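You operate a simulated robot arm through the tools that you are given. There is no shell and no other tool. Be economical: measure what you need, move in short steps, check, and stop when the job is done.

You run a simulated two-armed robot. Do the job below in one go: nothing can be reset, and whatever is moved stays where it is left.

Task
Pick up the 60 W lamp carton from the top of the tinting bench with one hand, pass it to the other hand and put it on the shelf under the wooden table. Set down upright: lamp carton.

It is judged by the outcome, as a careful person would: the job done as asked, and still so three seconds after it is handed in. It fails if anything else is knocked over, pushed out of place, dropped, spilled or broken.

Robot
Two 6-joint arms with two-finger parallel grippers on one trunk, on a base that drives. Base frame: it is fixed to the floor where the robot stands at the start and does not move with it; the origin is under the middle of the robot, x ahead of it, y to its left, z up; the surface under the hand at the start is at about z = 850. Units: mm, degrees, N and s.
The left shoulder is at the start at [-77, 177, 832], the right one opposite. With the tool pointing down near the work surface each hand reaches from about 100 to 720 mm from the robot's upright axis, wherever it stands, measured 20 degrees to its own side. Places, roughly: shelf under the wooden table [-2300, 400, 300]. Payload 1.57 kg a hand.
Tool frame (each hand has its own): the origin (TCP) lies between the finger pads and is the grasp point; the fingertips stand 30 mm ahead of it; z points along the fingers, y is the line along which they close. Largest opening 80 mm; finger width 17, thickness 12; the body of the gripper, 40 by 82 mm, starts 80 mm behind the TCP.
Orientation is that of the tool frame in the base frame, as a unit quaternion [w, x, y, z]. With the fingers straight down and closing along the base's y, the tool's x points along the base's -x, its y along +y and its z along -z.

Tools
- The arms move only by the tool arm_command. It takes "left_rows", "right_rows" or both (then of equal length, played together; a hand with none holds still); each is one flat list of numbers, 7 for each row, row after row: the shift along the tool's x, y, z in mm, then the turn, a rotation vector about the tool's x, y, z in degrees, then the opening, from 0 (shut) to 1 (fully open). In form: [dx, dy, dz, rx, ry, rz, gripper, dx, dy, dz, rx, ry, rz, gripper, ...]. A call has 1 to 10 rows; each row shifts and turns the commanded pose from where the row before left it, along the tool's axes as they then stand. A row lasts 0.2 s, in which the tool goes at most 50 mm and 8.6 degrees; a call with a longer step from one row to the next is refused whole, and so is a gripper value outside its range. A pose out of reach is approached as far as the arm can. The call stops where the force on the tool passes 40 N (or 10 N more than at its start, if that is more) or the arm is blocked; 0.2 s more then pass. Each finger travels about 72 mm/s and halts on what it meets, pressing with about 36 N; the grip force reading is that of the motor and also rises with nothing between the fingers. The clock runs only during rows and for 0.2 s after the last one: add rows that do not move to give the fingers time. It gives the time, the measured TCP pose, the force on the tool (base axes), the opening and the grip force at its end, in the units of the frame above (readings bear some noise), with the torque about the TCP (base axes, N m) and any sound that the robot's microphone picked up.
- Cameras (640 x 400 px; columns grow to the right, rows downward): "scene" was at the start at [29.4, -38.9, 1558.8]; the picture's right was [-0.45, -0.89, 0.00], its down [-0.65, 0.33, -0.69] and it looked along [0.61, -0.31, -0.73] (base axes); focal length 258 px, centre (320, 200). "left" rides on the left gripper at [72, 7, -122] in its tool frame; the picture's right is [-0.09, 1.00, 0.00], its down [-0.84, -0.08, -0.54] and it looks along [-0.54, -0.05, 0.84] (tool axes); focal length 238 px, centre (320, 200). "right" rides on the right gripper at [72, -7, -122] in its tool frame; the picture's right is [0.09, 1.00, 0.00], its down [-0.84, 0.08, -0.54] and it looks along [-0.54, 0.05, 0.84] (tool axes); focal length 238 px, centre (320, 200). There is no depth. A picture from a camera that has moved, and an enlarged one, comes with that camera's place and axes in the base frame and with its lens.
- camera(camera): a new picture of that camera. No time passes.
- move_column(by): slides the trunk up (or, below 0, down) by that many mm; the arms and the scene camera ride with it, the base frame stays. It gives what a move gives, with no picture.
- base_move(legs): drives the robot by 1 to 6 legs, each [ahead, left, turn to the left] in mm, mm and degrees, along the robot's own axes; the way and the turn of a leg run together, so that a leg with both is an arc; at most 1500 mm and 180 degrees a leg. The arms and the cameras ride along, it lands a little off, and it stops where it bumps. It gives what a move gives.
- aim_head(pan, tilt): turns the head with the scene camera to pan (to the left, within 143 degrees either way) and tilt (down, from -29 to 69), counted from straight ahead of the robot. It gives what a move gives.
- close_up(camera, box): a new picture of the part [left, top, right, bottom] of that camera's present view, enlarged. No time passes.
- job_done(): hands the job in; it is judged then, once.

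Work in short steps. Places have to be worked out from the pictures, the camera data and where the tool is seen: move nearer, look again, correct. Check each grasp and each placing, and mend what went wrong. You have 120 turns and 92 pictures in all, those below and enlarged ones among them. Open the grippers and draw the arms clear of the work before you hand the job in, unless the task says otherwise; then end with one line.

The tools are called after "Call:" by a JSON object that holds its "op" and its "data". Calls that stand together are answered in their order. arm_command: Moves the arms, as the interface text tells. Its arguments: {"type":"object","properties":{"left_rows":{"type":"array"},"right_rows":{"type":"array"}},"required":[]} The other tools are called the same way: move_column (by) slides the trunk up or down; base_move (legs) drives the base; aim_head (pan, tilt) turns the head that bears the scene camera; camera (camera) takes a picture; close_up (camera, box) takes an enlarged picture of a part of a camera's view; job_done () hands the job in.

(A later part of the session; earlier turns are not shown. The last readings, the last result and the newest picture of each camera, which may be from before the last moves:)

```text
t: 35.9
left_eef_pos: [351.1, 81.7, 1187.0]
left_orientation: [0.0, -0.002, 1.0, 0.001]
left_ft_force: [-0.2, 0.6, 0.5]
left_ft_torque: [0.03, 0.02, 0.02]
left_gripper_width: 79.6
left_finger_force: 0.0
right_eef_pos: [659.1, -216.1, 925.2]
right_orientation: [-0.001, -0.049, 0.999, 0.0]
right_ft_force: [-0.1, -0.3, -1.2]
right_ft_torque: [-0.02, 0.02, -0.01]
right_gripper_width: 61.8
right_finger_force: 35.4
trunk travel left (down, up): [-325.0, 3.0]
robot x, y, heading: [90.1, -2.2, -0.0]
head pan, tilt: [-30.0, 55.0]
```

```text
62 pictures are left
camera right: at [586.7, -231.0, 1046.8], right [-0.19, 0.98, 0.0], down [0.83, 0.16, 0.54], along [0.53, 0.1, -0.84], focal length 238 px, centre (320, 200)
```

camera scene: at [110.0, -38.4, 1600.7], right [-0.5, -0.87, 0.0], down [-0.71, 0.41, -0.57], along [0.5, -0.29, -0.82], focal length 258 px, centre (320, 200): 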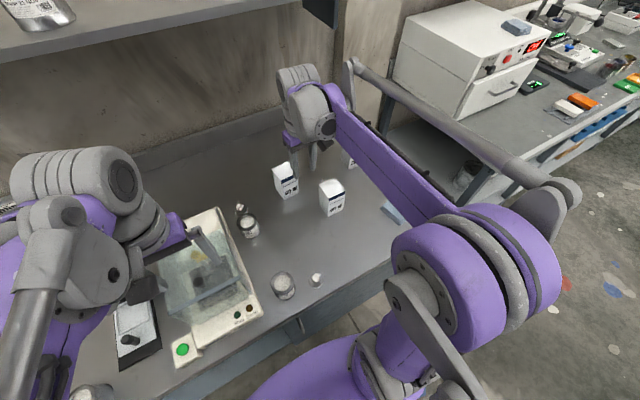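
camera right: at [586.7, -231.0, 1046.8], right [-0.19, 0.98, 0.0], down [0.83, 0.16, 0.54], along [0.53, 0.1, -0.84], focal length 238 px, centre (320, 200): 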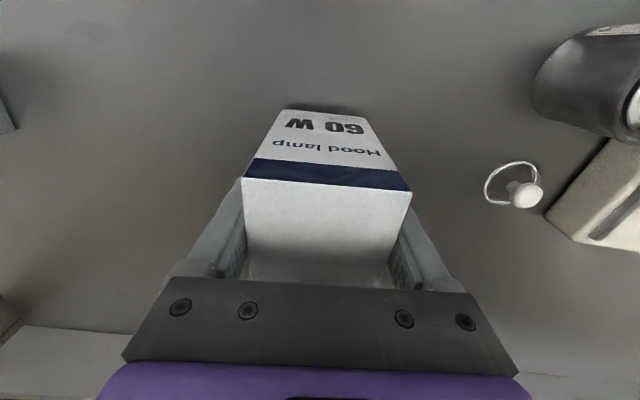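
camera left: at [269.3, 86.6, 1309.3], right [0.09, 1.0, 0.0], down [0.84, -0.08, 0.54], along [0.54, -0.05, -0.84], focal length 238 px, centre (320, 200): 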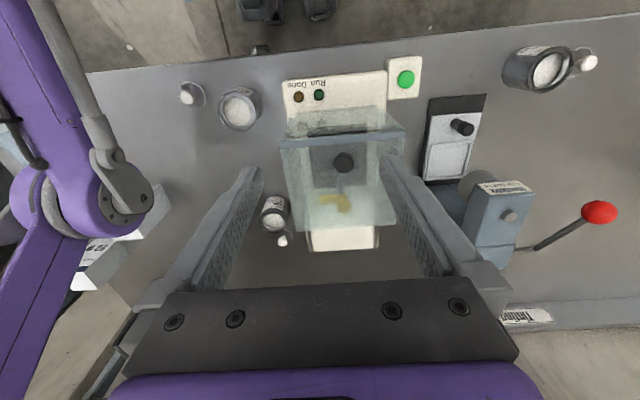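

The carton seems lifted (shadow under the near edge, about 1 N of weight). Continue lifting at moderate steps and recheck.

Call:
{"op": "arm_command", "data": {"right_rows": [0, 0, -8, 0, 0, 0, 0, 0, 0, -12, 0, 0, 0, 0, 0, 0, -15, 0, 0, 0, 0, 0, 0, -15, 0, 0, 0, 0, 0, 0, -15, 0, 0, 0, 0, 0, 0, -15, 0, 0, 0, 0, 0, 0, -15, 0, 0, 0, 0, 0, 0, 0, 0, 0, 0, 0]}}

Call:
{"op": "camera", "data": {"camera": "right"}}

```text
t: 37.7
left_eef_pos: [351.2, 81.8, 1187.2]
left_orientation: [0.0, -0.001, 1.0, -0.001]
left_ft_force: [0.3, 0.1, -0.2]
left_ft_torque: [0.01, 0.0, 0.02]
left_gripper_width: 80.2
left_finger_force: 0.0
right_eef_pos: [659.2, -216.8, 1019.9]
right_orientation: [-0.001, -0.049, 0.999, -0.001]
right_ft_force: [-0.1, 1.1, -1.4]
right_ft_torque: [0.01, -0.01, 0.0]
right_gripper_width: 61.7
right_finger_force: 35.7
trunk travel left (down, up): [-325.0, 3.0]
robot x, y, heading: [85.2, 5.2, -0.0]
head pan, tilt: [-30.0, 55.0]
```

```text
61 pictures are left
camera right: at [588.0, -231.7, 1142.6], right [-0.19, 0.98, 0.0], down [0.83, 0.16, 0.54], along [0.53, 0.1, -0.84], focal length 238 px, centre (320, 200)
```

right: 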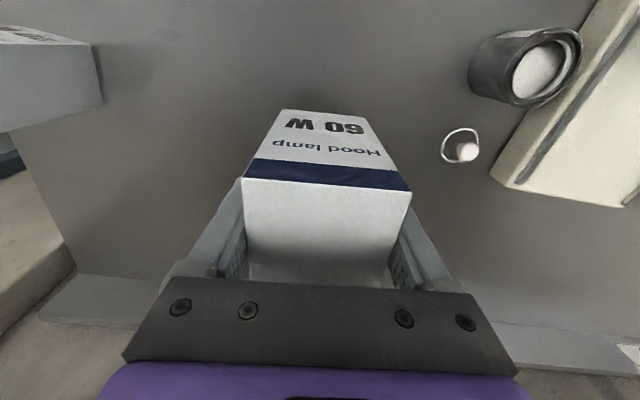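

Held firmly. The carton bottom is now 60 mm below the TCP; raise 60 mm more and draw back 150 mm.

Call:
{"op": "arm_command", "data": {"right_rows": [0, 0, -20, 0, 0, 0, 0, 0, 0, -20, 0, 0, 0, 0, 5, 0, -20, 0, 0, 0, 0, 20, 0, -5, 0, 0, 0, 0, 25, 0, 0, 0, 0, 0, 0, 25, 0, 0, 0, 0, 0, 0, 25, 0, 0, 0, 0, 0, 0, 25, 0, 0, 0, 0, 0, 0, 25, 0, 0, 0, 0, 0, 0, 0, 0, 0, 0, 0, 0, 0]}}

Call:
{"op": "base_move", "data": {"legs": [[-500, 0, 0]]}}

Call:
{"op": "aim_head", "data": {"pan": 0, "tilt": 50}}

Call:
{"op": "camera", "data": {"camera": "scene"}}

```text
t: 39.9
left_eef_pos: [351.7, 80.8, 1187.7]
left_orientation: [0.0, -0.002, 1.0, 0.0]
left_ft_force: [-0.5, 0.2, 0.5]
left_ft_torque: [0.01, 0.03, 0.02]
left_gripper_width: 80.2
left_finger_force: 0.1
right_eef_pos: [507.9, -230.1, 1085.8]
right_orientation: [-0.001, -0.049, 0.999, 0.0]
right_ft_force: [0.6, 0.7, -0.2]
right_ft_torque: [0.01, 0.04, 0.0]
right_gripper_width: 61.8
right_finger_force: 36.2
trunk travel left (down, up): [-325.0, 3.0]
robot x, y, heading: [90.9, -0.2, 0.2]
head pan, tilt: [-30.0, 55.0]
```

```text
t: 42.9
left_eef_pos: [-149.4, 80.5, 1187.3]
left_orientation: [0.0, -0.011, 1.0, 0.0]
left_ft_force: [-0.4, 0.1, -0.9]
left_ft_torque: [0.02, 0.01, -0.02]
left_gripper_width: 80.2
left_finger_force: 0.1
right_eef_pos: [14.4, -228.2, 1085.7]
right_orientation: [-0.002, -0.058, 0.998, 0.001]
right_ft_force: [-0.2, -0.8, -2.1]
right_ft_torque: [-0.01, -0.01, -0.01]
right_gripper_width: 61.5
right_finger_force: 36.5
trunk travel left (down, up): [-325.0, 3.0]
robot x, y, heading: [-411.6, -5.5, 1.4]
head pan, tilt: [-30.0, 55.0]
```

```text
t: 43.8
left_eef_pos: [-147.6, 81.5, 1187.1]
left_orientation: [-0.001, -0.01, 1.0, 0.0]
left_ft_force: [1.0, -0.4, -1.1]
left_ft_torque: [-0.02, 0.05, -0.03]
left_gripper_width: 80.0
left_finger_force: 0.0
right_eef_pos: [14.9, -227.4, 1085.9]
right_orientation: [-0.001, -0.059, 0.998, 0.0]
right_ft_force: [1.0, 0.7, -0.3]
right_ft_torque: [0.0, 0.01, -0.01]
right_gripper_width: 61.7
right_finger_force: 36.3
trunk travel left (down, up): [-325.0, 3.0]
robot x, y, heading: [-410.8, -7.5, 1.3]
head pan, tilt: [0.0, 50.0]
```

```text
60 pictures are left
camera scene: at [-375.2, -7.5, 1607.2], right [0.02, -1.0, 0.0], down [-0.77, -0.02, -0.64], along [0.64, 0.01, -0.77], focal length 258 px, centre (320, 200)
```

scene: 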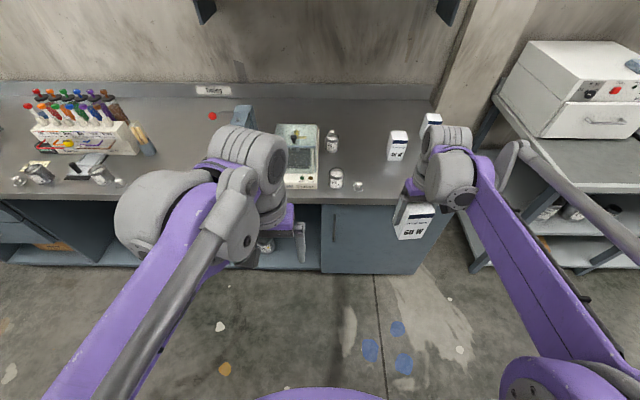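

The carton is secure in the right hand. Now I look behind toward the wooden table to plan the placing.

Call:
{"op": "aim_head", "data": {"pan": 143, "tilt": 15}}

Call:
{"op": "camera", "data": {"camera": "scene"}}

Call:
{"op": "aim_head", "data": {"pan": -143, "tilt": 15}}

Call:
{"op": "camera", "data": {"camera": "scene"}}

```text
t: 46.1
left_eef_pos: [-149.1, 81.2, 1187.8]
left_orientation: [0.0, -0.01, 1.0, -0.001]
left_ft_force: [0.7, -0.2, 0.2]
left_ft_torque: [0.01, 0.0, 0.0]
left_gripper_width: 79.9
left_finger_force: 0.0
right_eef_pos: [14.0, -227.4, 1086.2]
right_orientation: [-0.002, -0.058, 0.998, 0.0]
right_ft_force: [-1.0, -0.1, -1.4]
right_ft_torque: [-0.01, 0.01, 0.01]
right_gripper_width: 61.6
right_finger_force: 36.3
trunk travel left (down, up): [-325.0, 3.0]
robot x, y, heading: [-408.8, -4.3, 1.6]
head pan, tilt: [143.0, 15.0]
```

```text
59 pictures are left
camera scene: at [-528.1, 45.6, 1660.9], right [0.59, 0.81, 0.0], down [0.21, -0.15, -0.97], along [-0.78, 0.57, -0.26], focal length 258 px, centre (320, 200)
```

scene: 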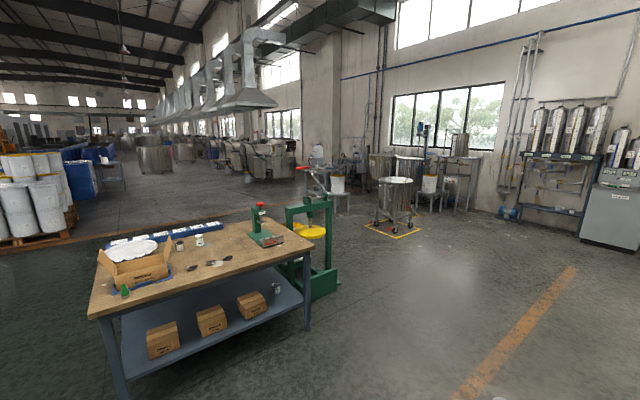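

```text
t: 50.0
left_eef_pos: [-149.0, 80.2, 1187.1]
left_orientation: [0.0, -0.01, 1.0, -0.001]
left_ft_force: [-0.5, -0.4, 0.1]
left_ft_torque: [0.02, 0.02, 0.0]
left_gripper_width: 80.2
left_finger_force: 0.1
right_eef_pos: [14.6, -228.1, 1086.9]
right_orientation: [-0.001, -0.058, 0.998, 0.0]
right_ft_force: [0.2, -0.2, -0.6]
right_ft_torque: [0.04, 0.01, -0.03]
right_gripper_width: 61.5
right_finger_force: 36.2
trunk travel left (down, up): [-325.0, 3.0]
robot x, y, heading: [-409.6, -2.6, 1.2]
head pan, tilt: [-143.0, 15.0]
```

```text
58 pictures are left
camera scene: at [-525.8, -66.8, 1660.9], right [-0.62, 0.79, 0.0], down [0.2, 0.16, -0.97], along [-0.76, -0.6, -0.26], focal length 258 px, centre (320, 200)
```

scene: 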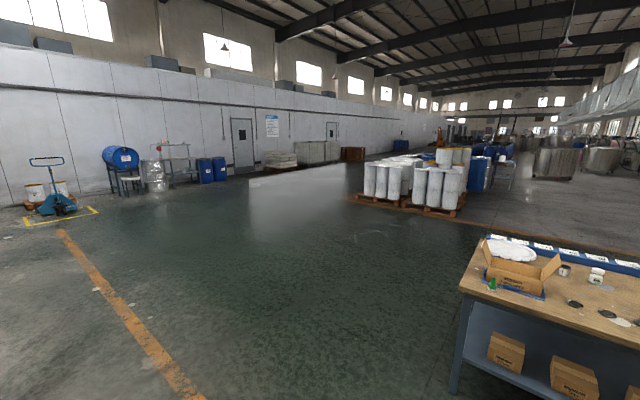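

The shelf holds three brown boxes and a can, with free room at its right end around y≈750. Plan: right hand keeps the carton from above, yawed +45°; left hand comes in pitched 30° below horizontal at azimuth −45°, gripping the other two faces. First I place the right hand.

Call:
{"op": "arm_command", "data": {"right_rows": [-21, 29, 0, 0, 0, 0, 0, -21, 29, 0, 0, 0, 0, 0, -21, 29, 0, 0, 0, 0, 0, -21, 29, 0, 0, 0, 0, 0, -21, 29, 0, 0, 0, 0, 0, -21, 29, 0, 0, 0, 0, 0, 0, 0, 0, 0, 0, -8, 0, 0, 0, 0, 0, 0, -8, 0, 0, 0, 0, 0, 0, -8, 0, 0, 0, 0, 0, 0, -8, 0]}}

Call:
{"op": "arm_command", "data": {"left_rows": [-20, 15, 0, 0, 0, 0, 1, -30, 10, 0, 0, 0, 0, 1, -30, 0, 0, 0, 0, 0, 1, -30, 0, 0, 0, 0, 0, 1, 0, 0, 0, 0, 0, 7.5, 1, 0, 0, 0, 0, 0, 7.5, 1, 0, 0, 0, 0, 0, 7.5, 1, 0, 0, 0, 0, 0, 7.5, 1, 0, 0, 0, 0, 0, 7.5, 1, 0, 0, 0, 0, 0, 7.5, 1], "right_rows": [0, 0, 0, 0, 0, -7.6, 0, 0, 0, 0, 0, 0, 0, 0, 0, 0, 0, 0, 0, 0, 0, 0, 0, 0, 0, 0, 0, 0, 0, 0, 0, 0, 0, 0, 0, 0, 0, 0, 0, 0, 0, 0, 0, 0, 0, 0, 0, 0, 0, 0, 0, 0, 0, 0, 0, 0, 0, 0, 0, 0, 0, 0, 0, 0, 0, 0, 0, 0, 0, 0]}}

Call:
{"op": "aim_head", "data": {"pan": 0, "tilt": 45}}

Call:
{"op": "camera", "data": {"camera": "scene"}}

```text
t: 52.2
left_eef_pos: [-148.9, 80.3, 1187.3]
left_orientation: [0.0, -0.01, 1.0, 0.0]
left_ft_force: [-0.2, -0.4, -0.1]
left_ft_torque: [-0.03, 0.01, -0.01]
left_gripper_width: 79.9
left_finger_force: 0.0
right_eef_pos: [120.0, -40.3, 1086.7]
right_orientation: [-0.002, -0.333, 0.943, 0.0]
right_ft_force: [0.1, 0.4, -1.3]
right_ft_torque: [0.02, -0.01, 0.0]
right_gripper_width: 61.5
right_finger_force: 36.1
trunk travel left (down, up): [-325.0, 3.0]
robot x, y, heading: [-406.6, -3.9, 0.9]
head pan, tilt: [-143.0, 15.0]
```

```text
t: 54.4
left_eef_pos: [-40.1, 107.4, 1186.0]
left_orientation: [0.0, 0.373, 0.928, 0.001]
left_ft_force: [-1.3, -0.4, -0.6]
left_ft_torque: [-0.01, 0.01, -0.02]
left_gripper_width: 80.0
left_finger_force: 0.0
right_eef_pos: [118.0, -40.3, 1085.8]
right_orientation: [-0.002, -0.393, 0.919, 0.0]
right_ft_force: [-0.1, -0.1, -1.0]
right_ft_torque: [0.02, 0.01, 0.01]
right_gripper_width: 61.5
right_finger_force: 35.9
trunk travel left (down, up): [-325.0, 3.0]
robot x, y, heading: [-404.6, -5.7, 1.6]
head pan, tilt: [-143.0, 15.0]
```

```text
t: 56.6
left_eef_pos: [-38.9, 107.1, 1186.6]
left_orientation: [0.0, 0.373, 0.928, 0.0]
left_ft_force: [0.2, -0.4, -0.4]
left_ft_torque: [0.02, 0.02, 0.02]
left_gripper_width: 80.0
left_finger_force: 0.1
right_eef_pos: [120.1, -40.0, 1085.3]
right_orientation: [0.0, -0.394, 0.919, 0.0]
right_ft_force: [-0.8, 0.1, -0.8]
right_ft_torque: [0.0, 0.0, 0.01]
right_gripper_width: 61.4
right_finger_force: 36.5
trunk travel left (down, up): [-325.0, 3.0]
robot x, y, heading: [-407.0, -4.6, 1.2]
head pan, tilt: [0.0, 45.0]
```

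```text
57 pictures are left
camera scene: at [-371.1, -7.4, 1614.1], right [0.02, -1.0, 0.0], down [-0.71, -0.01, -0.71], along [0.71, 0.01, -0.71], focal length 258 px, centre (320, 200)
```

scene: 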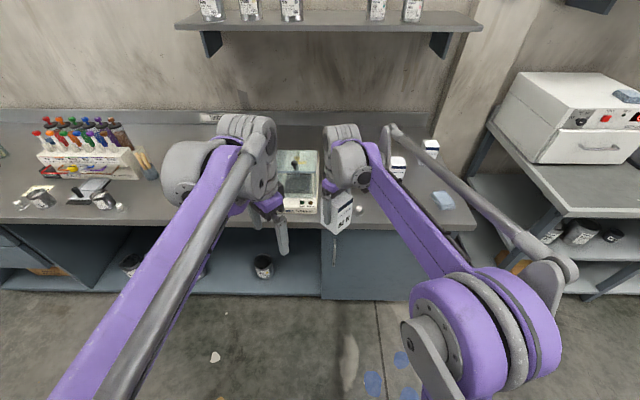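

Yaws are perpendicular (46.4° and −43.8°). Now pitch the left hand up by 60° so it points 30° below horizontal.

Call:
{"op": "arm_command", "data": {"left_rows": [0, 0, 0, 0, -7.5, 0, 1, 0, 0, 0, 0, -7.5, 0, 1, 0, 0, 0, 0, -7.5, 0, 1, 0, 0, 0, 0, -7.5, 0, 1, 0, 0, 0, 0, -7.5, 0, 1, 0, 0, 0, 0, -7.5, 0, 1, 0, 0, 0, 0, -7.5, 0, 1, 0, 0, 0, 0, -7.5, 0, 1, 0, 0, 0, 0, 0, 0, 1]}}

Call:
{"op": "camera", "data": {"camera": "left"}}

Call:
{"op": "camera", "data": {"camera": "scene"}}

```text
t: 58.6
left_eef_pos: [-38.1, 108.0, 1187.2]
left_orientation: [0.465, 0.323, 0.803, -0.187]
left_ft_force: [-0.3, 0.1, 0.0]
left_ft_torque: [0.01, 0.0, 0.0]
left_gripper_width: 79.8
left_finger_force: 0.0
right_eef_pos: [120.8, -39.6, 1085.1]
right_orientation: [-0.001, -0.393, 0.919, 0.001]
right_ft_force: [0.1, 0.5, -1.0]
right_ft_torque: [0.0, 0.04, -0.02]
right_gripper_width: 61.5
right_finger_force: 35.9
trunk travel left (down, up): [-325.0, 3.0]
robot x, y, heading: [-414.4, -6.6, 1.4]
head pan, tilt: [0.0, 45.0]
```

```text
56 pictures are left
camera left: at [-135.6, 209.8, 1185.9], right [0.72, 0.69, 0.08], down [-0.09, -0.02, 1.0], along [0.69, -0.73, 0.05], focal length 238 px, centre (320, 200)
```

left: 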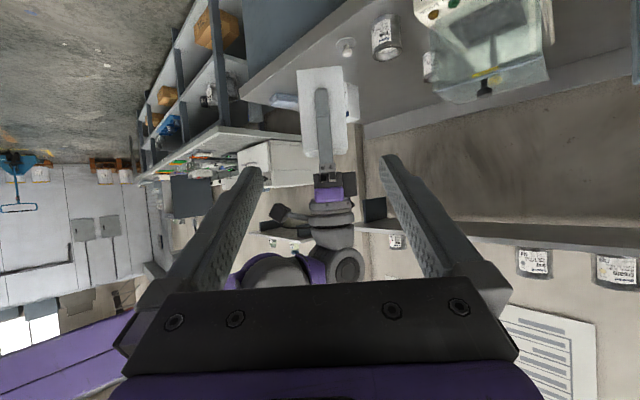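

```text
55 pictures are left
camera scene: at [-370.9, -7.4, 1614.1], right [0.02, -1.0, 0.0], down [-0.71, -0.01, -0.71], along [0.71, 0.01, -0.71], focal length 258 px, centre (320, 200)
```

scene: 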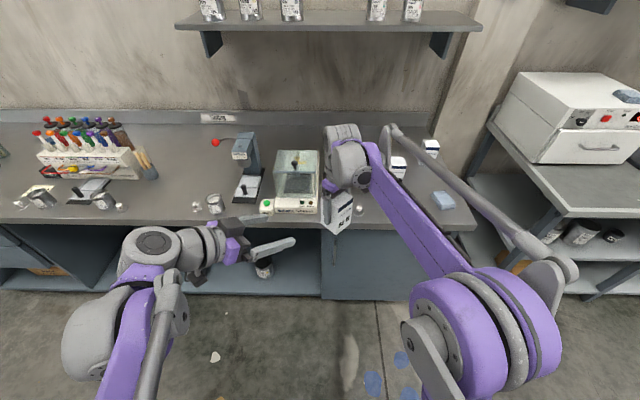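

The left hand points right at the carton, with the right finger centred on the facing side. Advance 90 mm to the pre-grasp and check alignment.

Call:
{"op": "arm_command", "data": {"left_rows": [0, 1, 25, 0, 0, 0, 1, 0, 1, 25, 0, 0, 0, 1, 0.5, 0, 25, 0, 0, 0, 1, 0, 0, 16, 0, 0, 0, 1, 0, 0, 0, 0, 0, 0, 1]}}

Call:
{"op": "camera", "data": {"camera": "left"}}

Call:
{"op": "close_up", "data": {"camera": "scene", "box": [200, 110, 400, 290]}}

```text
t: 59.9
left_eef_pos: [17.7, 54.8, 1139.3]
left_orientation: [0.465, 0.323, 0.803, -0.187]
left_ft_force: [0.0, 0.0, -0.1]
left_ft_torque: [0.05, -0.04, 0.04]
left_gripper_width: 79.6
left_finger_force: 0.0
right_eef_pos: [119.3, -41.0, 1086.3]
right_orientation: [-0.001, -0.393, 0.919, 0.001]
right_ft_force: [0.0, 0.4, -1.0]
right_ft_torque: [0.0, 0.0, 0.02]
right_gripper_width: 61.6
right_finger_force: 36.0
trunk travel left (down, up): [-325.0, 3.0]
robot x, y, heading: [-408.8, -6.9, 1.2]
head pan, tilt: [0.0, 45.0]
```

```text
54 pictures are left
camera left: at [-79.3, 156.5, 1139.2], right [0.72, 0.69, 0.08], down [-0.09, -0.02, 1.0], along [0.69, -0.73, 0.05], focal length 238 px, centre (320, 200)
```

left: 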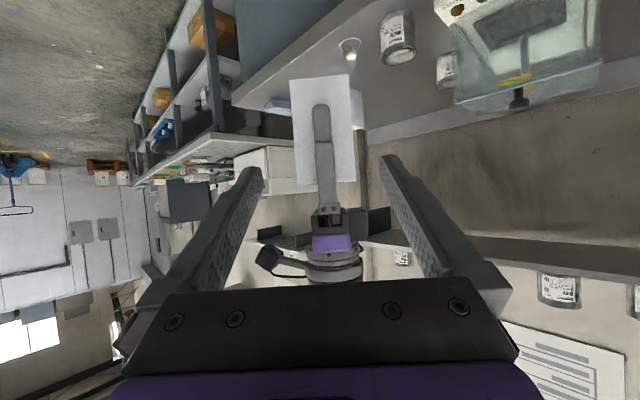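

```text
2.22 times, centred on (300, 200) of scene
camera zoom: at [-371.4, -7.3, 1614.1], right [0.02, -1.0, 0.0], down [-0.71, -0.01, -0.71], along [0.71, 0.01, -0.71], focal length 574 px, centre (364, 200)
```

zoom: 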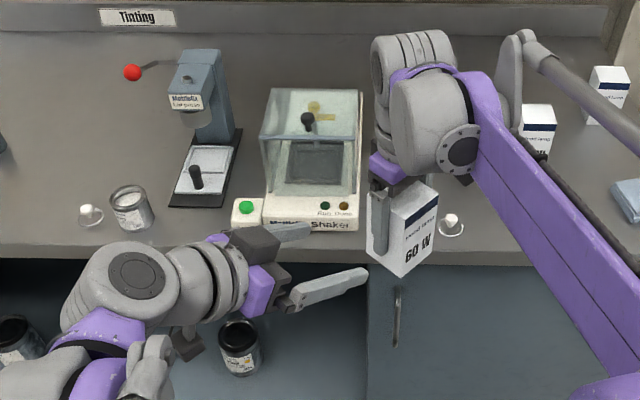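

Geometry matches the predicted view (carton centred at column 322). Advance 110 mm so the fingers begin to straddle, then check.

Call:
{"op": "arm_command", "data": {"left_rows": [-1, 1, 20, 0, 0, 0, 1, -1, 1, 20, 0, 0, 0, 1, 0, 0, 20, 0, 0, 0, 1, 0, 0, 20, 0, 0, 0, 1, 0, 0, 15, 0, 0, 0, 1, 0, 0, 15, 0, 0, 0, 1, 0, 0, 0, 0, 0, 0, 1]}}

Call:
{"op": "camera", "data": {"camera": "left"}}

Call:
{"op": "close_up", "data": {"camera": "scene", "box": [240, 110, 400, 270]}}

```text
t: 61.5
left_eef_pos: [89.0, -11.0, 1088.9]
left_orientation: [0.464, 0.323, 0.804, -0.186]
left_ft_force: [0.0, 1.1, 0.6]
left_ft_torque: [-0.02, -0.03, -0.01]
left_gripper_width: 80.2
left_finger_force: 0.0
right_eef_pos: [120.6, -40.6, 1085.4]
right_orientation: [0.0, -0.393, 0.92, 0.0]
right_ft_force: [0.5, 0.4, -0.8]
right_ft_torque: [0.01, -0.03, 0.01]
right_gripper_width: 61.5
right_finger_force: 36.1
trunk travel left (down, up): [-325.0, 3.0]
robot x, y, heading: [-408.0, -5.3, 1.1]
head pan, tilt: [0.0, 45.0]
```

```text
52 pictures are left
camera left: at [-7.3, 91.0, 1087.2], right [0.72, 0.69, 0.08], down [-0.09, -0.02, 1.0], along [0.69, -0.73, 0.05], focal length 238 px, centre (320, 200)
```

left: 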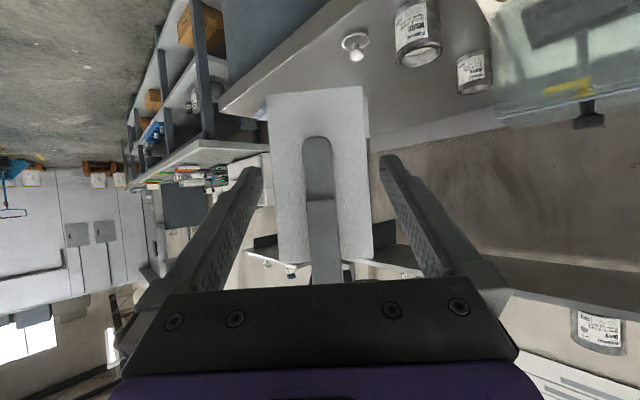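

```text
2.50 times, centred on (320, 190) of scene
camera zoom: at [-371.4, -7.2, 1614.1], right [0.02, -1.0, 0.0], down [-0.71, -0.01, -0.71], along [0.71, 0.01, -0.71], focal length 645 px, centre (320, 225)
```

zoom: 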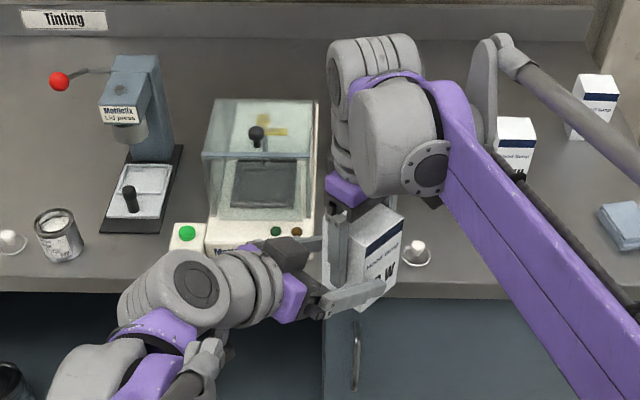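

Fingers straddle the carton cleanly. Advance the remaining 38 mm and close the left grip.

Call:
{"op": "arm_command", "data": {"left_rows": [0, 0, 13, 0, 0, 0, 1, 0, 0, 13, 0, 0, 0, 1, 0, 0, 12, 0, 0, 0, 1, 0, 0, 0, 0, 0, 0, 1, 0, 0, 0, 0, 0, 0, 0.5, 0, 0, 0, 0, 0, 0, 0, 0, 0, 0, 0, 0, 0, 0, 0, 0, 0, 0, 0, 0, 0]}}

Call:
{"op": "camera", "data": {"camera": "left"}}

Call:
{"op": "close_up", "data": {"camera": "scene", "box": [240, 110, 400, 270]}}

```text
t: 63.2
left_eef_pos: [112.5, -33.5, 1068.5]
left_orientation: [0.464, 0.322, 0.804, -0.185]
left_ft_force: [5.4, 0.4, -3.4]
left_ft_torque: [0.08, 0.13, 0.03]
left_gripper_width: 61.5
left_finger_force: 35.7
right_eef_pos: [120.7, -39.7, 1085.6]
right_orientation: [-0.002, -0.393, 0.919, 0.0]
right_ft_force: [-5.9, -0.7, 1.7]
right_ft_torque: [-0.02, -0.03, 0.0]
right_gripper_width: 61.3
right_finger_force: 35.5
trunk travel left (down, up): [-325.0, 3.0]
robot x, y, heading: [-412.1, -6.9, 1.0]
head pan, tilt: [0.0, 45.0]
```

```text
50 pictures are left
camera left: at [16.2, 68.3, 1067.8], right [0.72, 0.69, 0.08], down [-0.09, -0.02, 1.0], along [0.69, -0.73, 0.05], focal length 238 px, centre (320, 200)
```

left: 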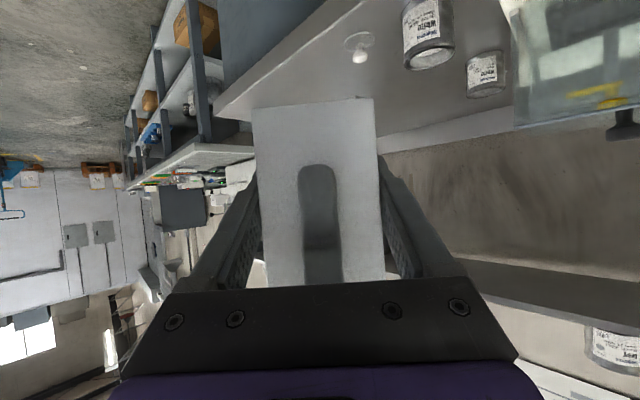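

```text
2.50 times, centred on (320, 190) of scene
camera zoom: at [-371.1, -7.4, 1614.1], right [0.02, -1.0, 0.0], down [-0.71, -0.01, -0.71], along [0.71, 0.01, -0.71], focal length 645 px, centre (320, 225)
```

zoom: 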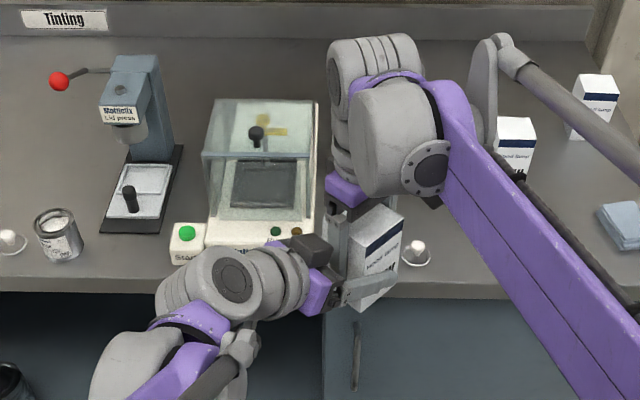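

Left holds at 61.5 mm with 36 N. Now open the right hand and lift it slowly straight up.

Call:
{"op": "arm_command", "data": {"right_rows": [0, 0, 0, 0, 0, 0, 0.95, 0, 0, 0, 0, 0, 0, 0.95, 0, 0, 0, 0, 0, 0, 0.95, 0, 0, -10, 0, 0, 0, 0.95, 0, 0, -20, 0, 0, 0, 0.95, 0, 0, -30, 0, 0, 0, 0.95, 0, 0, -30, 0, 0, 0, 0.95, 0, 0, -30, 0, 0, 0, 0.95, 0, 0, -30, 0, 0, 0, 0.95, 0, 0, 0, 0, 0, 0, 0.95], "left_rows": [0, 0, 0, 0, 0, 0, 0, 0, 0, 0, 0, 0, 0, 0, 0, 0, 0, 0, 0, 0, 0, 0, 0, 0, 0, 0, 0, 0, 0, 0, 0, 0, 0, 0, 0, 0, 0, 0, 0, 0, 0, 0, 0, 0, 0, 0, 0, 0, 0, 0, 0, 0, 0, 0, 0, 0, 0, 0, 0, 0, 0, 0, 0, 0, 0, 0, 0, 0, 0, 0]}}

Call:
{"op": "camera", "data": {"camera": "left"}}

Call:
{"op": "camera", "data": {"camera": "scene"}}

```text
t: 65.5
left_eef_pos: [113.0, -34.5, 1070.0]
left_orientation: [0.464, 0.323, 0.803, -0.187]
left_ft_force: [0.0, 0.7, 0.2]
left_ft_torque: [0.05, 0.0, -0.03]
left_gripper_width: 61.5
left_finger_force: 36.1
right_eef_pos: [120.5, -40.4, 1236.4]
right_orientation: [-0.001, -0.393, 0.919, 0.0]
right_ft_force: [0.3, -1.4, -0.8]
right_ft_torque: [0.03, 0.01, -0.02]
right_gripper_width: 76.3
right_finger_force: 0.0
trunk travel left (down, up): [-325.0, 3.0]
robot x, y, heading: [-410.8, -4.3, 1.5]
head pan, tilt: [0.0, 45.0]
```

```text
48 pictures are left
camera left: at [16.0, 68.2, 1067.8], right [0.72, 0.69, 0.08], down [-0.09, -0.02, 1.0], along [0.69, -0.73, 0.05], focal length 238 px, centre (320, 200)
```

left: 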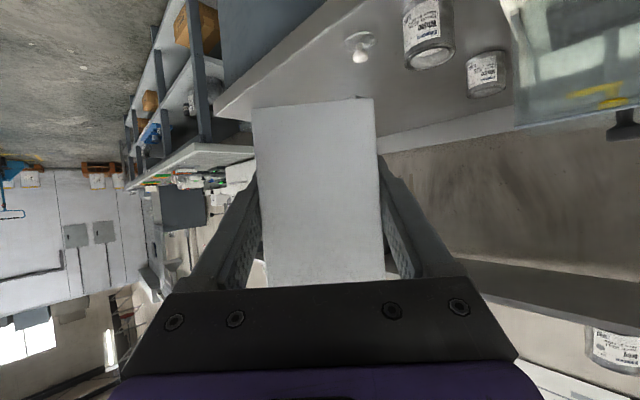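

```text
47 pictures are left
camera scene: at [-371.2, -7.4, 1614.1], right [0.02, -1.0, 0.0], down [-0.71, -0.01, -0.71], along [0.71, 0.01, -0.71], focal length 258 px, centre (320, 200)
```

scene: 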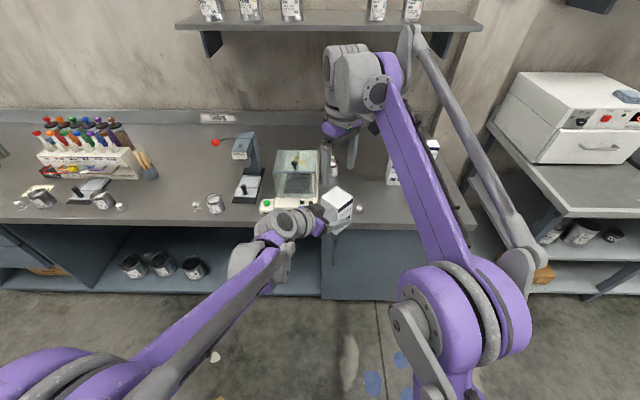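

Transfer succeeded: the left hand alone holds the carton upright. Move the right arm aside and back, and bring the left hand to its own side while starting to yaw it straight ahead.

Call:
{"op": "arm_command", "data": {"right_rows": [44.5, 3, 0, 0, 0, 0, 0.95, 44.5, 3, 0, 0, 0, 0, 0.95, 44.5, 3, 0, 0, 0, 0, 0.95, 44.5, 3, 0, 0, 0, 0, 0.95, 44.5, 3, 0, 0, 0, 0, 0.95, 44.5, 3, 0, 0, 0, 0, 0.95, 44.5, 3, 0, 0, 0, 0, 0.95, 44.5, 3, 0, 0, 0, 0, 0.95, 44.5, 3, 0, 0, 0, 0, 0.95, 44.5, 3, 0, 0, 0, 0, 0.95], "left_rows": [16, 16.2, -27.8, 0, 0, 0, 0, 16, 16.2, -27.8, 0, 0, 0, 0, 16, 16.2, -27.8, 0, 0, 0, 0, 16, 16.2, -27.8, 0, 0, 0, 0, 16, 16.2, -27.8, 0, 0, 0, 0, 0, 0, 0, -6.5, 0, -3.75, 0, 0, 0, 0, -6.5, 0, -3.75, 0, 0, 0, 0, -6.5, 0, -3.75, 0, 0, 0, 0, -6.5, 0, -3.75, 0, 0, 0, 0, 0, 0, 0, 0]}}

Call:
{"op": "arm_command", "data": {"left_rows": [0, 0, 0, -6.5, 0, -3.75, 0, 0, 0, 0, -6.5, 0, -3.75, 0, 0, 0, 0, 0, 0, 0, 0]}}

Call:
{"op": "camera", "data": {"camera": "scene"}}

```text
t: 67.7
left_eef_pos: [53.8, 136.1, 1070.5]
left_orientation: [0.497, 0.103, 0.859, -0.059]
left_ft_force: [0.6, 0.4, -0.7]
left_ft_torque: [-0.01, 0.01, 0.01]
left_gripper_width: 61.3
left_finger_force: 36.1
right_eef_pos: [-210.7, -342.4, 1237.0]
right_orientation: [0.0, -0.393, 0.92, 0.001]
right_ft_force: [-0.2, 0.5, 0.3]
right_ft_torque: [0.0, 0.01, 0.01]
right_gripper_width: 76.1
right_finger_force: 0.0
trunk travel left (down, up): [-325.0, 3.0]
robot x, y, heading: [-408.1, -5.4, 1.4]
head pan, tilt: [0.0, 45.0]
```

```text
t: 68.5
left_eef_pos: [53.2, 135.4, 1069.9]
left_orientation: [0.501, -0.009, 0.865, 0.005]
left_ft_force: [-0.4, 0.2, 0.1]
left_ft_torque: [0.0, 0.02, -0.02]
left_gripper_width: 61.5
left_finger_force: 36.3
right_eef_pos: [-209.0, -341.5, 1237.0]
right_orientation: [-0.001, -0.393, 0.919, 0.0]
right_ft_force: [0.4, -0.3, 0.6]
right_ft_torque: [-0.01, 0.0, -0.02]
right_gripper_width: 75.9
right_finger_force: 0.0
trunk travel left (down, up): [-325.0, 3.0]
robot x, y, heading: [-406.7, -3.6, 1.3]
head pan, tilt: [0.0, 45.0]
```

```text
46 pictures are left
camera scene: at [-371.1, -7.2, 1614.1], right [0.02, -1.0, 0.0], down [-0.71, -0.01, -0.71], along [0.71, 0.01, -0.71], focal length 258 px, centre (320, 200)
```

scene: 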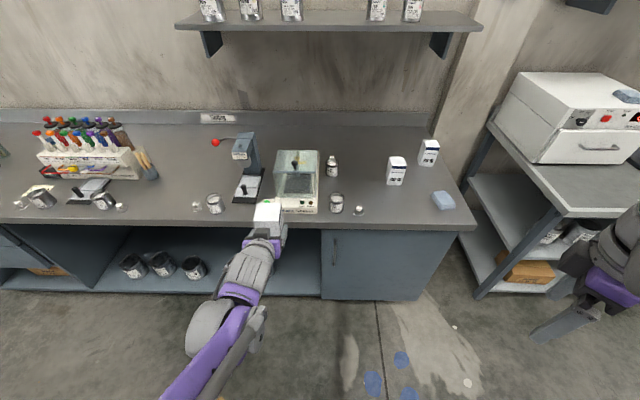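

Retract the left hand a bit, then turn around and drive toward the table, sidestepping to line up with the free right end of the shelf.

Call:
{"op": "arm_command", "data": {"left_rows": [16.7, 0, -28.9, 0, 0, 0, 0, 16.7, 0, -28.9, 0, 0, 0, 0, 16.7, 0, -28.9, 0, 0, 0, 0, 0, 0, 0, 0, 0, 0, 0]}}

Call:
{"op": "base_move", "data": {"legs": [[0, 0, 178.7], [700, 0, 0], [0, -800, 0]]}}

Call:
{"op": "aim_head", "data": {"pan": 10, "tilt": 35}}

Call:
{"op": "camera", "data": {"camera": "scene"}}

```text
t: 69.5
left_eef_pos: [-44.7, 135.1, 1070.6]
left_orientation: [0.5, -0.009, 0.866, 0.005]
left_ft_force: [-0.2, 0.6, -0.1]
left_ft_torque: [-0.01, 0.0, 0.01]
left_gripper_width: 61.3
left_finger_force: 36.2
right_eef_pos: [-209.4, -341.7, 1236.6]
right_orientation: [-0.001, -0.393, 0.919, 0.0]
right_ft_force: [0.3, -0.5, -0.4]
right_ft_torque: [0.02, 0.03, 0.0]
right_gripper_width: 76.0
right_finger_force: 0.0
trunk travel left (down, up): [-325.0, 3.0]
robot x, y, heading: [-410.5, -6.1, 1.4]
head pan, tilt: [0.0, 45.0]
```

```text
t: 87.8
left_eef_pos: [-1521.7, 594.7, 1070.1]
left_orientation: [0.013, 0.866, 0.024, -0.499]
left_ft_force: [0.1, 0.2, 0.2]
left_ft_torque: [0.0, 0.0, 0.01]
left_gripper_width: 61.4
left_finger_force: 36.1
right_eef_pos: [-1373.6, 1077.6, 1237.2]
right_orientation: [0.001, 0.912, 0.41, 0.001]
right_ft_force: [-0.2, 0.0, 0.4]
right_ft_torque: [-0.01, 0.01, 0.01]
right_gripper_width: 76.1
right_finger_force: 0.0
trunk travel left (down, up): [-325.0, 3.0]
robot x, y, heading: [-1162.5, 753.3, -176.9]
head pan, tilt: [0.0, 45.0]
```

```text
t: 88.5
left_eef_pos: [-1521.2, 596.0, 1070.8]
left_orientation: [0.014, 0.866, 0.025, -0.499]
left_ft_force: [-0.6, 0.0, -0.3]
left_ft_torque: [0.0, 0.0, -0.04]
left_gripper_width: 61.4
left_finger_force: 35.7
right_eef_pos: [-1374.0, 1077.2, 1238.1]
right_orientation: [0.001, 0.912, 0.41, 0.001]
right_ft_force: [0.3, -0.4, -1.1]
right_ft_torque: [0.0, 0.01, 0.0]
right_gripper_width: 76.1
right_finger_force: 0.0
trunk travel left (down, up): [-325.0, 3.0]
robot x, y, heading: [-1163.9, 749.4, -176.7]
head pan, tilt: [10.0, 35.0]
```

```text
45 pictures are left
camera scene: at [-1206.2, 727.8, 1628.9], right [-0.23, 0.97, 0.0], down [0.56, 0.13, -0.82], along [-0.8, -0.19, -0.57], focal length 258 px, centre (320, 200)
```

scene: 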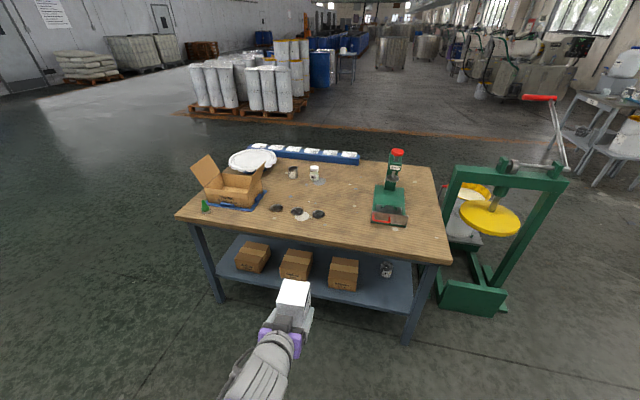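

The table measures: front edge near x≈-2070 (legs -2125), shelf z≈300–310, box 3 at y 550–720, can near [-2331, 886]. The free spot is about [-2205, 830]. Straighten heading, sidestep to y≈970, advance 200 mm, and lower the trunk.

Call:
{"op": "base_move", "data": {"legs": [[0, 0, -3.1], [0, -218, 0], [200, 0, 0]]}}

Call:
{"op": "move_column", "data": {"by": -320}}

Call:
{"op": "camera", "data": {"camera": "scene"}}

```text
t: 92.6
left_eef_pos: [-1727.5, 827.7, 1068.9]
left_orientation: [-0.001, 0.866, -0.001, -0.5]
left_ft_force: [0.3, 0.5, -0.6]
left_ft_torque: [-0.02, 0.03, 0.06]
left_gripper_width: 61.5
left_finger_force: 36.4
right_eef_pos: [-1551.6, 1301.8, 1236.8]
right_orientation: [0.0, 0.924, 0.383, 0.001]
right_ft_force: [0.2, 0.0, -0.3]
right_ft_torque: [0.0, -0.02, 0.01]
right_gripper_width: 75.8
right_finger_force: 0.0
trunk travel left (down, up): [-325.0, 3.0]
robot x, y, heading: [-1359.1, 964.7, 179.8]
head pan, tilt: [10.0, 35.0]
```

```text
t: 95.8
left_eef_pos: [-1728.8, 827.9, 751.0]
left_orientation: [-0.002, 0.866, -0.001, -0.499]
left_ft_force: [0.1, 0.2, -1.1]
left_ft_torque: [0.01, -0.01, 0.01]
left_gripper_width: 61.4
left_finger_force: 35.8
right_eef_pos: [-1561.4, 1302.0, 918.1]
right_orientation: [0.004, 0.918, 0.397, 0.0]
right_ft_force: [-0.2, -1.0, 0.3]
right_ft_torque: [0.01, 0.01, 0.0]
right_gripper_width: 76.1
right_finger_force: 0.1
trunk travel left (down, up): [-5.0, 323.0]
robot x, y, heading: [-1360.8, 960.9, 179.9]
head pan, tilt: [10.0, 35.0]
```

```text
44 pictures are left
camera scene: at [-1458.2, 943.4, 1301.3], right [-0.17, 0.98, 0.0], down [0.56, 0.1, -0.82], along [-0.81, -0.14, -0.57], focal length 258 px, centre (320, 200)
```

scene: 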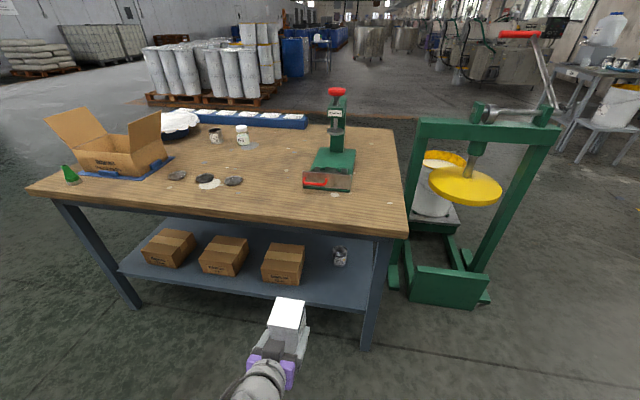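

Refined: shelf front edge at x≈-2111 near y 825; target carton centre [-2190, 825]. Lower the hand in front of the shelf to z≈400.

Call:
{"op": "arm_command", "data": {"left_rows": [23.8, 0, 28.8, 0, 0, 0, 0, 23.8, 0, 28.8, 0, 0, 0, 0, 23.8, 0, 28.8, 0, 0, 0, 0, 23.8, 0, 28.8, 0, 0, 0, 0, 23.8, 0, 28.8, 0, 0, 0, 0, 23.8, 0, 28.8, 0, 0, 0, 0, 23.8, 0, 28.8, 0, 0, 0, 0, 23.8, 0, 28.8, 0, 0, 0, 0, 23.8, 0, 28.8, 0, 0, 0, 0, 23.8, 0, 28.8, 0, 0, 0, 0]}}

Call:
{"op": "aim_head", "data": {"pan": 20, "tilt": 50}}

Call:
{"op": "camera", "data": {"camera": "scene"}}

Call:
{"op": "camera", "data": {"camera": "left"}}

```text
t: 98.0
left_eef_pos: [-1892.0, 831.1, 425.1]
left_orientation: [0.0, 0.866, -0.001, -0.5]
left_ft_force: [0.6, 0.5, -0.9]
left_ft_torque: [0.01, -0.03, -0.01]
left_gripper_width: 61.2
left_finger_force: 35.7
left hand out of reach, approached as far as the arm can: row 7, 8, 9, 10
right_eef_pos: [-1561.8, 1298.9, 917.7]
right_orientation: [0.003, 0.918, 0.397, -0.001]
right_ft_force: [0.2, 0.3, 0.9]
right_ft_torque: [-0.01, -0.01, -0.02]
right_gripper_width: 75.9
right_finger_force: 0.0
trunk travel left (down, up): [-5.0, 323.0]
robot x, y, heading: [-1362.1, 964.5, 180.0]
head pan, tilt: [10.0, 35.0]
```

```text
t: 98.8
left_eef_pos: [-1892.9, 830.6, 425.4]
left_orientation: [-0.002, 0.867, -0.001, -0.499]
left_ft_force: [0.1, -0.2, -2.2]
left_ft_torque: [-0.02, -0.04, 0.03]
left_gripper_width: 61.4
left_finger_force: 36.2
right_eef_pos: [-1561.0, 1300.1, 917.9]
right_orientation: [0.004, 0.918, 0.397, 0.0]
right_ft_force: [0.1, -0.7, 0.2]
right_ft_torque: [0.0, 0.01, 0.0]
right_gripper_width: 76.0
right_finger_force: 0.0
trunk travel left (down, up): [-5.0, 323.0]
robot x, y, heading: [-1360.9, 964.8, 180.0]
head pan, tilt: [20.0, 50.0]
```

```text
43 pictures are left
camera scene: at [-1444.0, 932.3, 1279.7], right [-0.34, 0.94, 0.0], down [0.72, 0.26, -0.64], along [-0.6, -0.22, -0.77], focal length 258 px, centre (320, 200)
```

scene: 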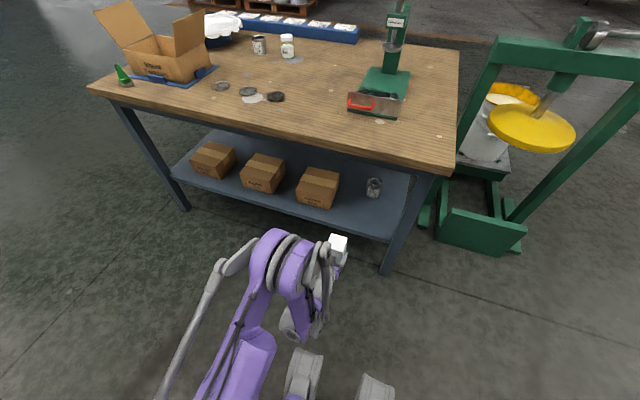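

```text
42 pictures are left
camera left: at [-1749.5, 823.8, 425.1], right [-0.05, -1.0, 0.08], down [0.05, 0.08, 1.0], along [-1.0, 0.05, 0.04], focal length 238 px, centre (320, 200)
```

left: 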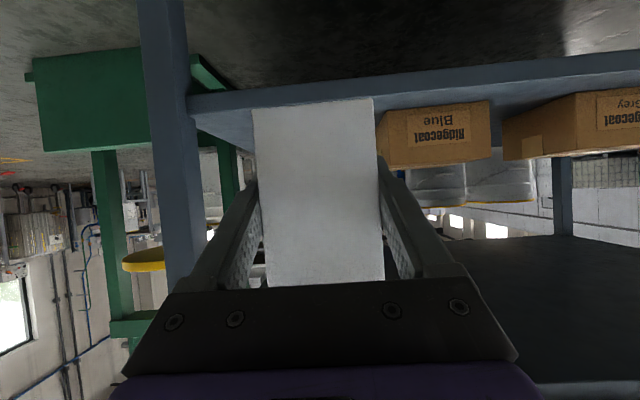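

The arm hit a wrist-angle limit when close in; extending forward should free it. Extend the left hand 160 mm forward at z≈405, still in front of the shelf.

Call:
{"op": "arm_command", "data": {"left_rows": [-16.8, 0, 27.2, 0, 0, 0, 0, -16.8, 0, 27.2, 0, 0, 0, 0, -16.8, 0, 27.2, 0, 0, 0, 0, -16.8, 0, 27.2, 0, 0, 0, 0, -16.8, 0, 27.2, 0, 0, 0, 0, 0, 0, 0, 0, 0, 0, 0]}}

Call:
{"op": "camera", "data": {"camera": "scene"}}

```text
t: 100.2
left_eef_pos: [-2053.0, 831.8, 432.0]
left_orientation: [0.0, 0.866, 0.0, -0.5]
left_ft_force: [-0.7, 0.3, -1.5]
left_ft_torque: [-0.02, -0.02, -0.01]
left_gripper_width: 61.2
left_finger_force: 36.2
right_eef_pos: [-1560.7, 1300.2, 917.6]
right_orientation: [0.004, 0.918, 0.397, 0.0]
right_ft_force: [0.2, -0.3, -0.8]
right_ft_torque: [-0.02, 0.0, -0.01]
right_gripper_width: 76.1
right_finger_force: 0.2
trunk travel left (down, up): [-5.0, 323.0]
robot x, y, heading: [-1361.4, 959.1, 180.1]
head pan, tilt: [20.0, 50.0]
```

```text
41 pictures are left
camera scene: at [-1443.9, 932.3, 1279.6], right [-0.34, 0.94, 0.0], down [0.72, 0.26, -0.64], along [-0.6, -0.22, -0.77], focal length 258 px, centre (320, 200)
```

scene: 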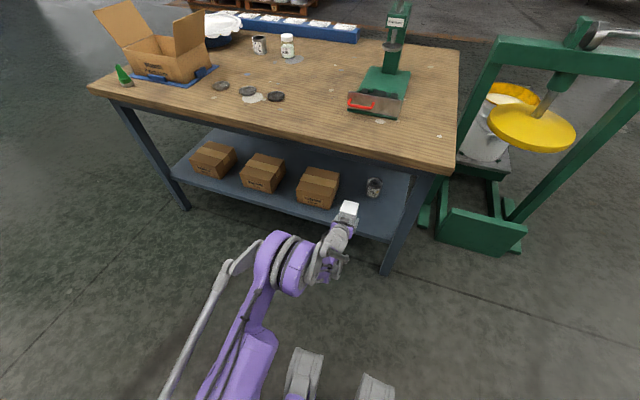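

The arm now tracks well at [-2053, 832, 432]. Lower 50 mm and look at the shelf edge relative to the carton.

Call:
{"op": "arm_command", "data": {"left_rows": [14.4, 0, 8.3, 0, 0, 0, 0, 14.4, 0, 8.3, 0, 0, 0, 0, 14.4, 0, 8.3, 0, 0, 0, 0, 0, 0, 0, 0, 0, 0, 0]}}

Call:
{"op": "camera", "data": {"camera": "left"}}

Call:
{"op": "close_up", "data": {"camera": "scene", "box": [240, 140, 440, 300]}}

```text
t: 101.2
left_eef_pos: [-2053.4, 831.4, 381.5]
left_orientation: [-0.001, 0.866, -0.001, -0.5]
left_ft_force: [0.5, 0.6, -0.6]
left_ft_torque: [0.01, -0.01, 0.03]
left_gripper_width: 61.3
left_finger_force: 35.8
right_eef_pos: [-1560.3, 1299.7, 916.7]
right_orientation: [0.004, 0.918, 0.397, 0.0]
right_ft_force: [0.4, 0.7, 0.4]
right_ft_torque: [0.0, -0.03, 0.01]
right_gripper_width: 75.6
right_finger_force: 0.2
trunk travel left (down, up): [-5.0, 323.0]
robot x, y, heading: [-1359.6, 962.0, 179.7]
head pan, tilt: [20.0, 50.0]
```

```text
40 pictures are left
camera left: at [-1911.0, 823.9, 379.9], right [-0.05, -1.0, 0.08], down [0.05, 0.08, 1.0], along [-1.0, 0.05, 0.05], focal length 238 px, centre (320, 200)
```

left: 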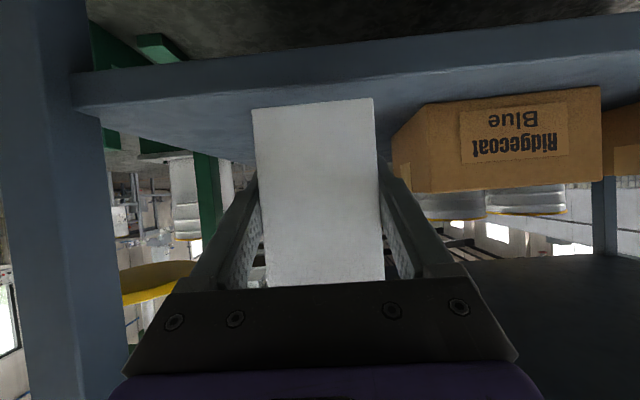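

```text
2.50 times, centred on (340, 220) of scene
camera zoom: at [-1443.9, 932.3, 1279.6], right [-0.34, 0.94, 0.0], down [0.72, 0.26, -0.64], along [-0.6, -0.22, -0.77], focal length 645 px, centre (270, 150)
```

zoom: 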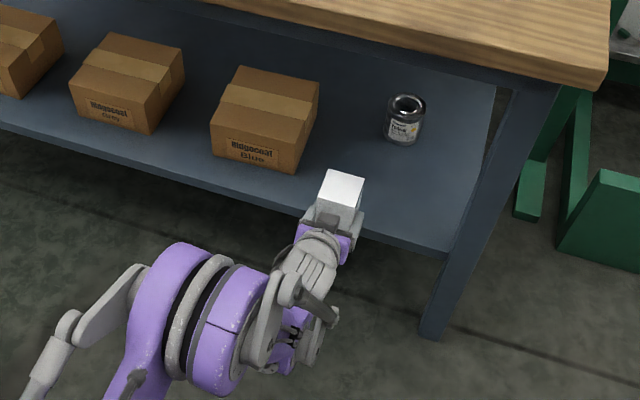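

Shelf surface works out at z≈298; carton bottom is about 39 mm above it and the slot is clear on both sides. Drive 125 mm ahead to bring the carton over the shelf.

Call:
{"op": "base_move", "data": {"legs": [[125, 0, 0]]}}

Call:
{"op": "camera", "data": {"camera": "left"}}

Call:
{"op": "camera", "data": {"camera": "scene"}}

```text
t: 102.4
left_eef_pos: [-2177.3, 833.0, 380.8]
left_orientation: [-0.001, 0.866, -0.002, -0.5]
left_ft_force: [0.1, -0.2, -1.5]
left_ft_torque: [0.01, -0.01, 0.01]
left_gripper_width: 61.3
left_finger_force: 36.4
right_eef_pos: [-1683.2, 1299.0, 918.3]
right_orientation: [0.004, 0.918, 0.396, 0.0]
right_ft_force: [-0.6, 0.2, 0.2]
right_ft_torque: [-0.02, -0.01, 0.0]
right_gripper_width: 76.1
right_finger_force: 0.1
trunk travel left (down, up): [-5.0, 323.0]
robot x, y, heading: [-1485.6, 958.8, 180.2]
head pan, tilt: [20.0, 50.0]
```

```text
38 pictures are left
camera left: at [-2035.1, 825.4, 379.8], right [-0.05, -1.0, 0.08], down [0.05, 0.08, 1.0], along [-1.0, 0.05, 0.05], focal length 238 px, centre (320, 200)
```

left: 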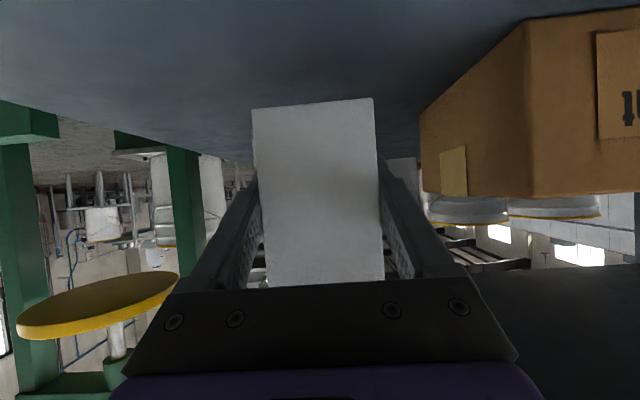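

```text
37 pictures are left
camera scene: at [-1568.1, 932.8, 1279.6], right [-0.34, 0.94, 0.0], down [0.72, 0.26, -0.64], along [-0.6, -0.22, -0.77], focal length 258 px, centre (320, 200)
```

scene: 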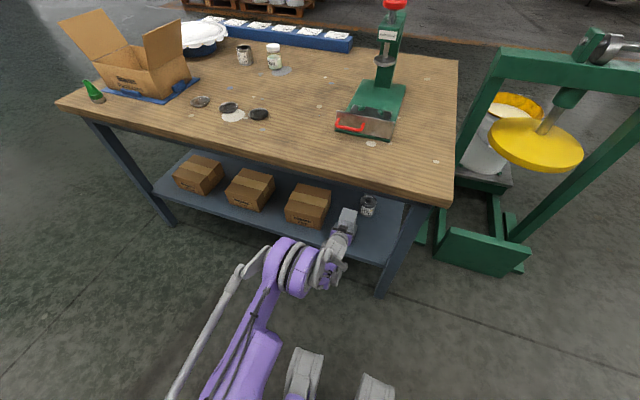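

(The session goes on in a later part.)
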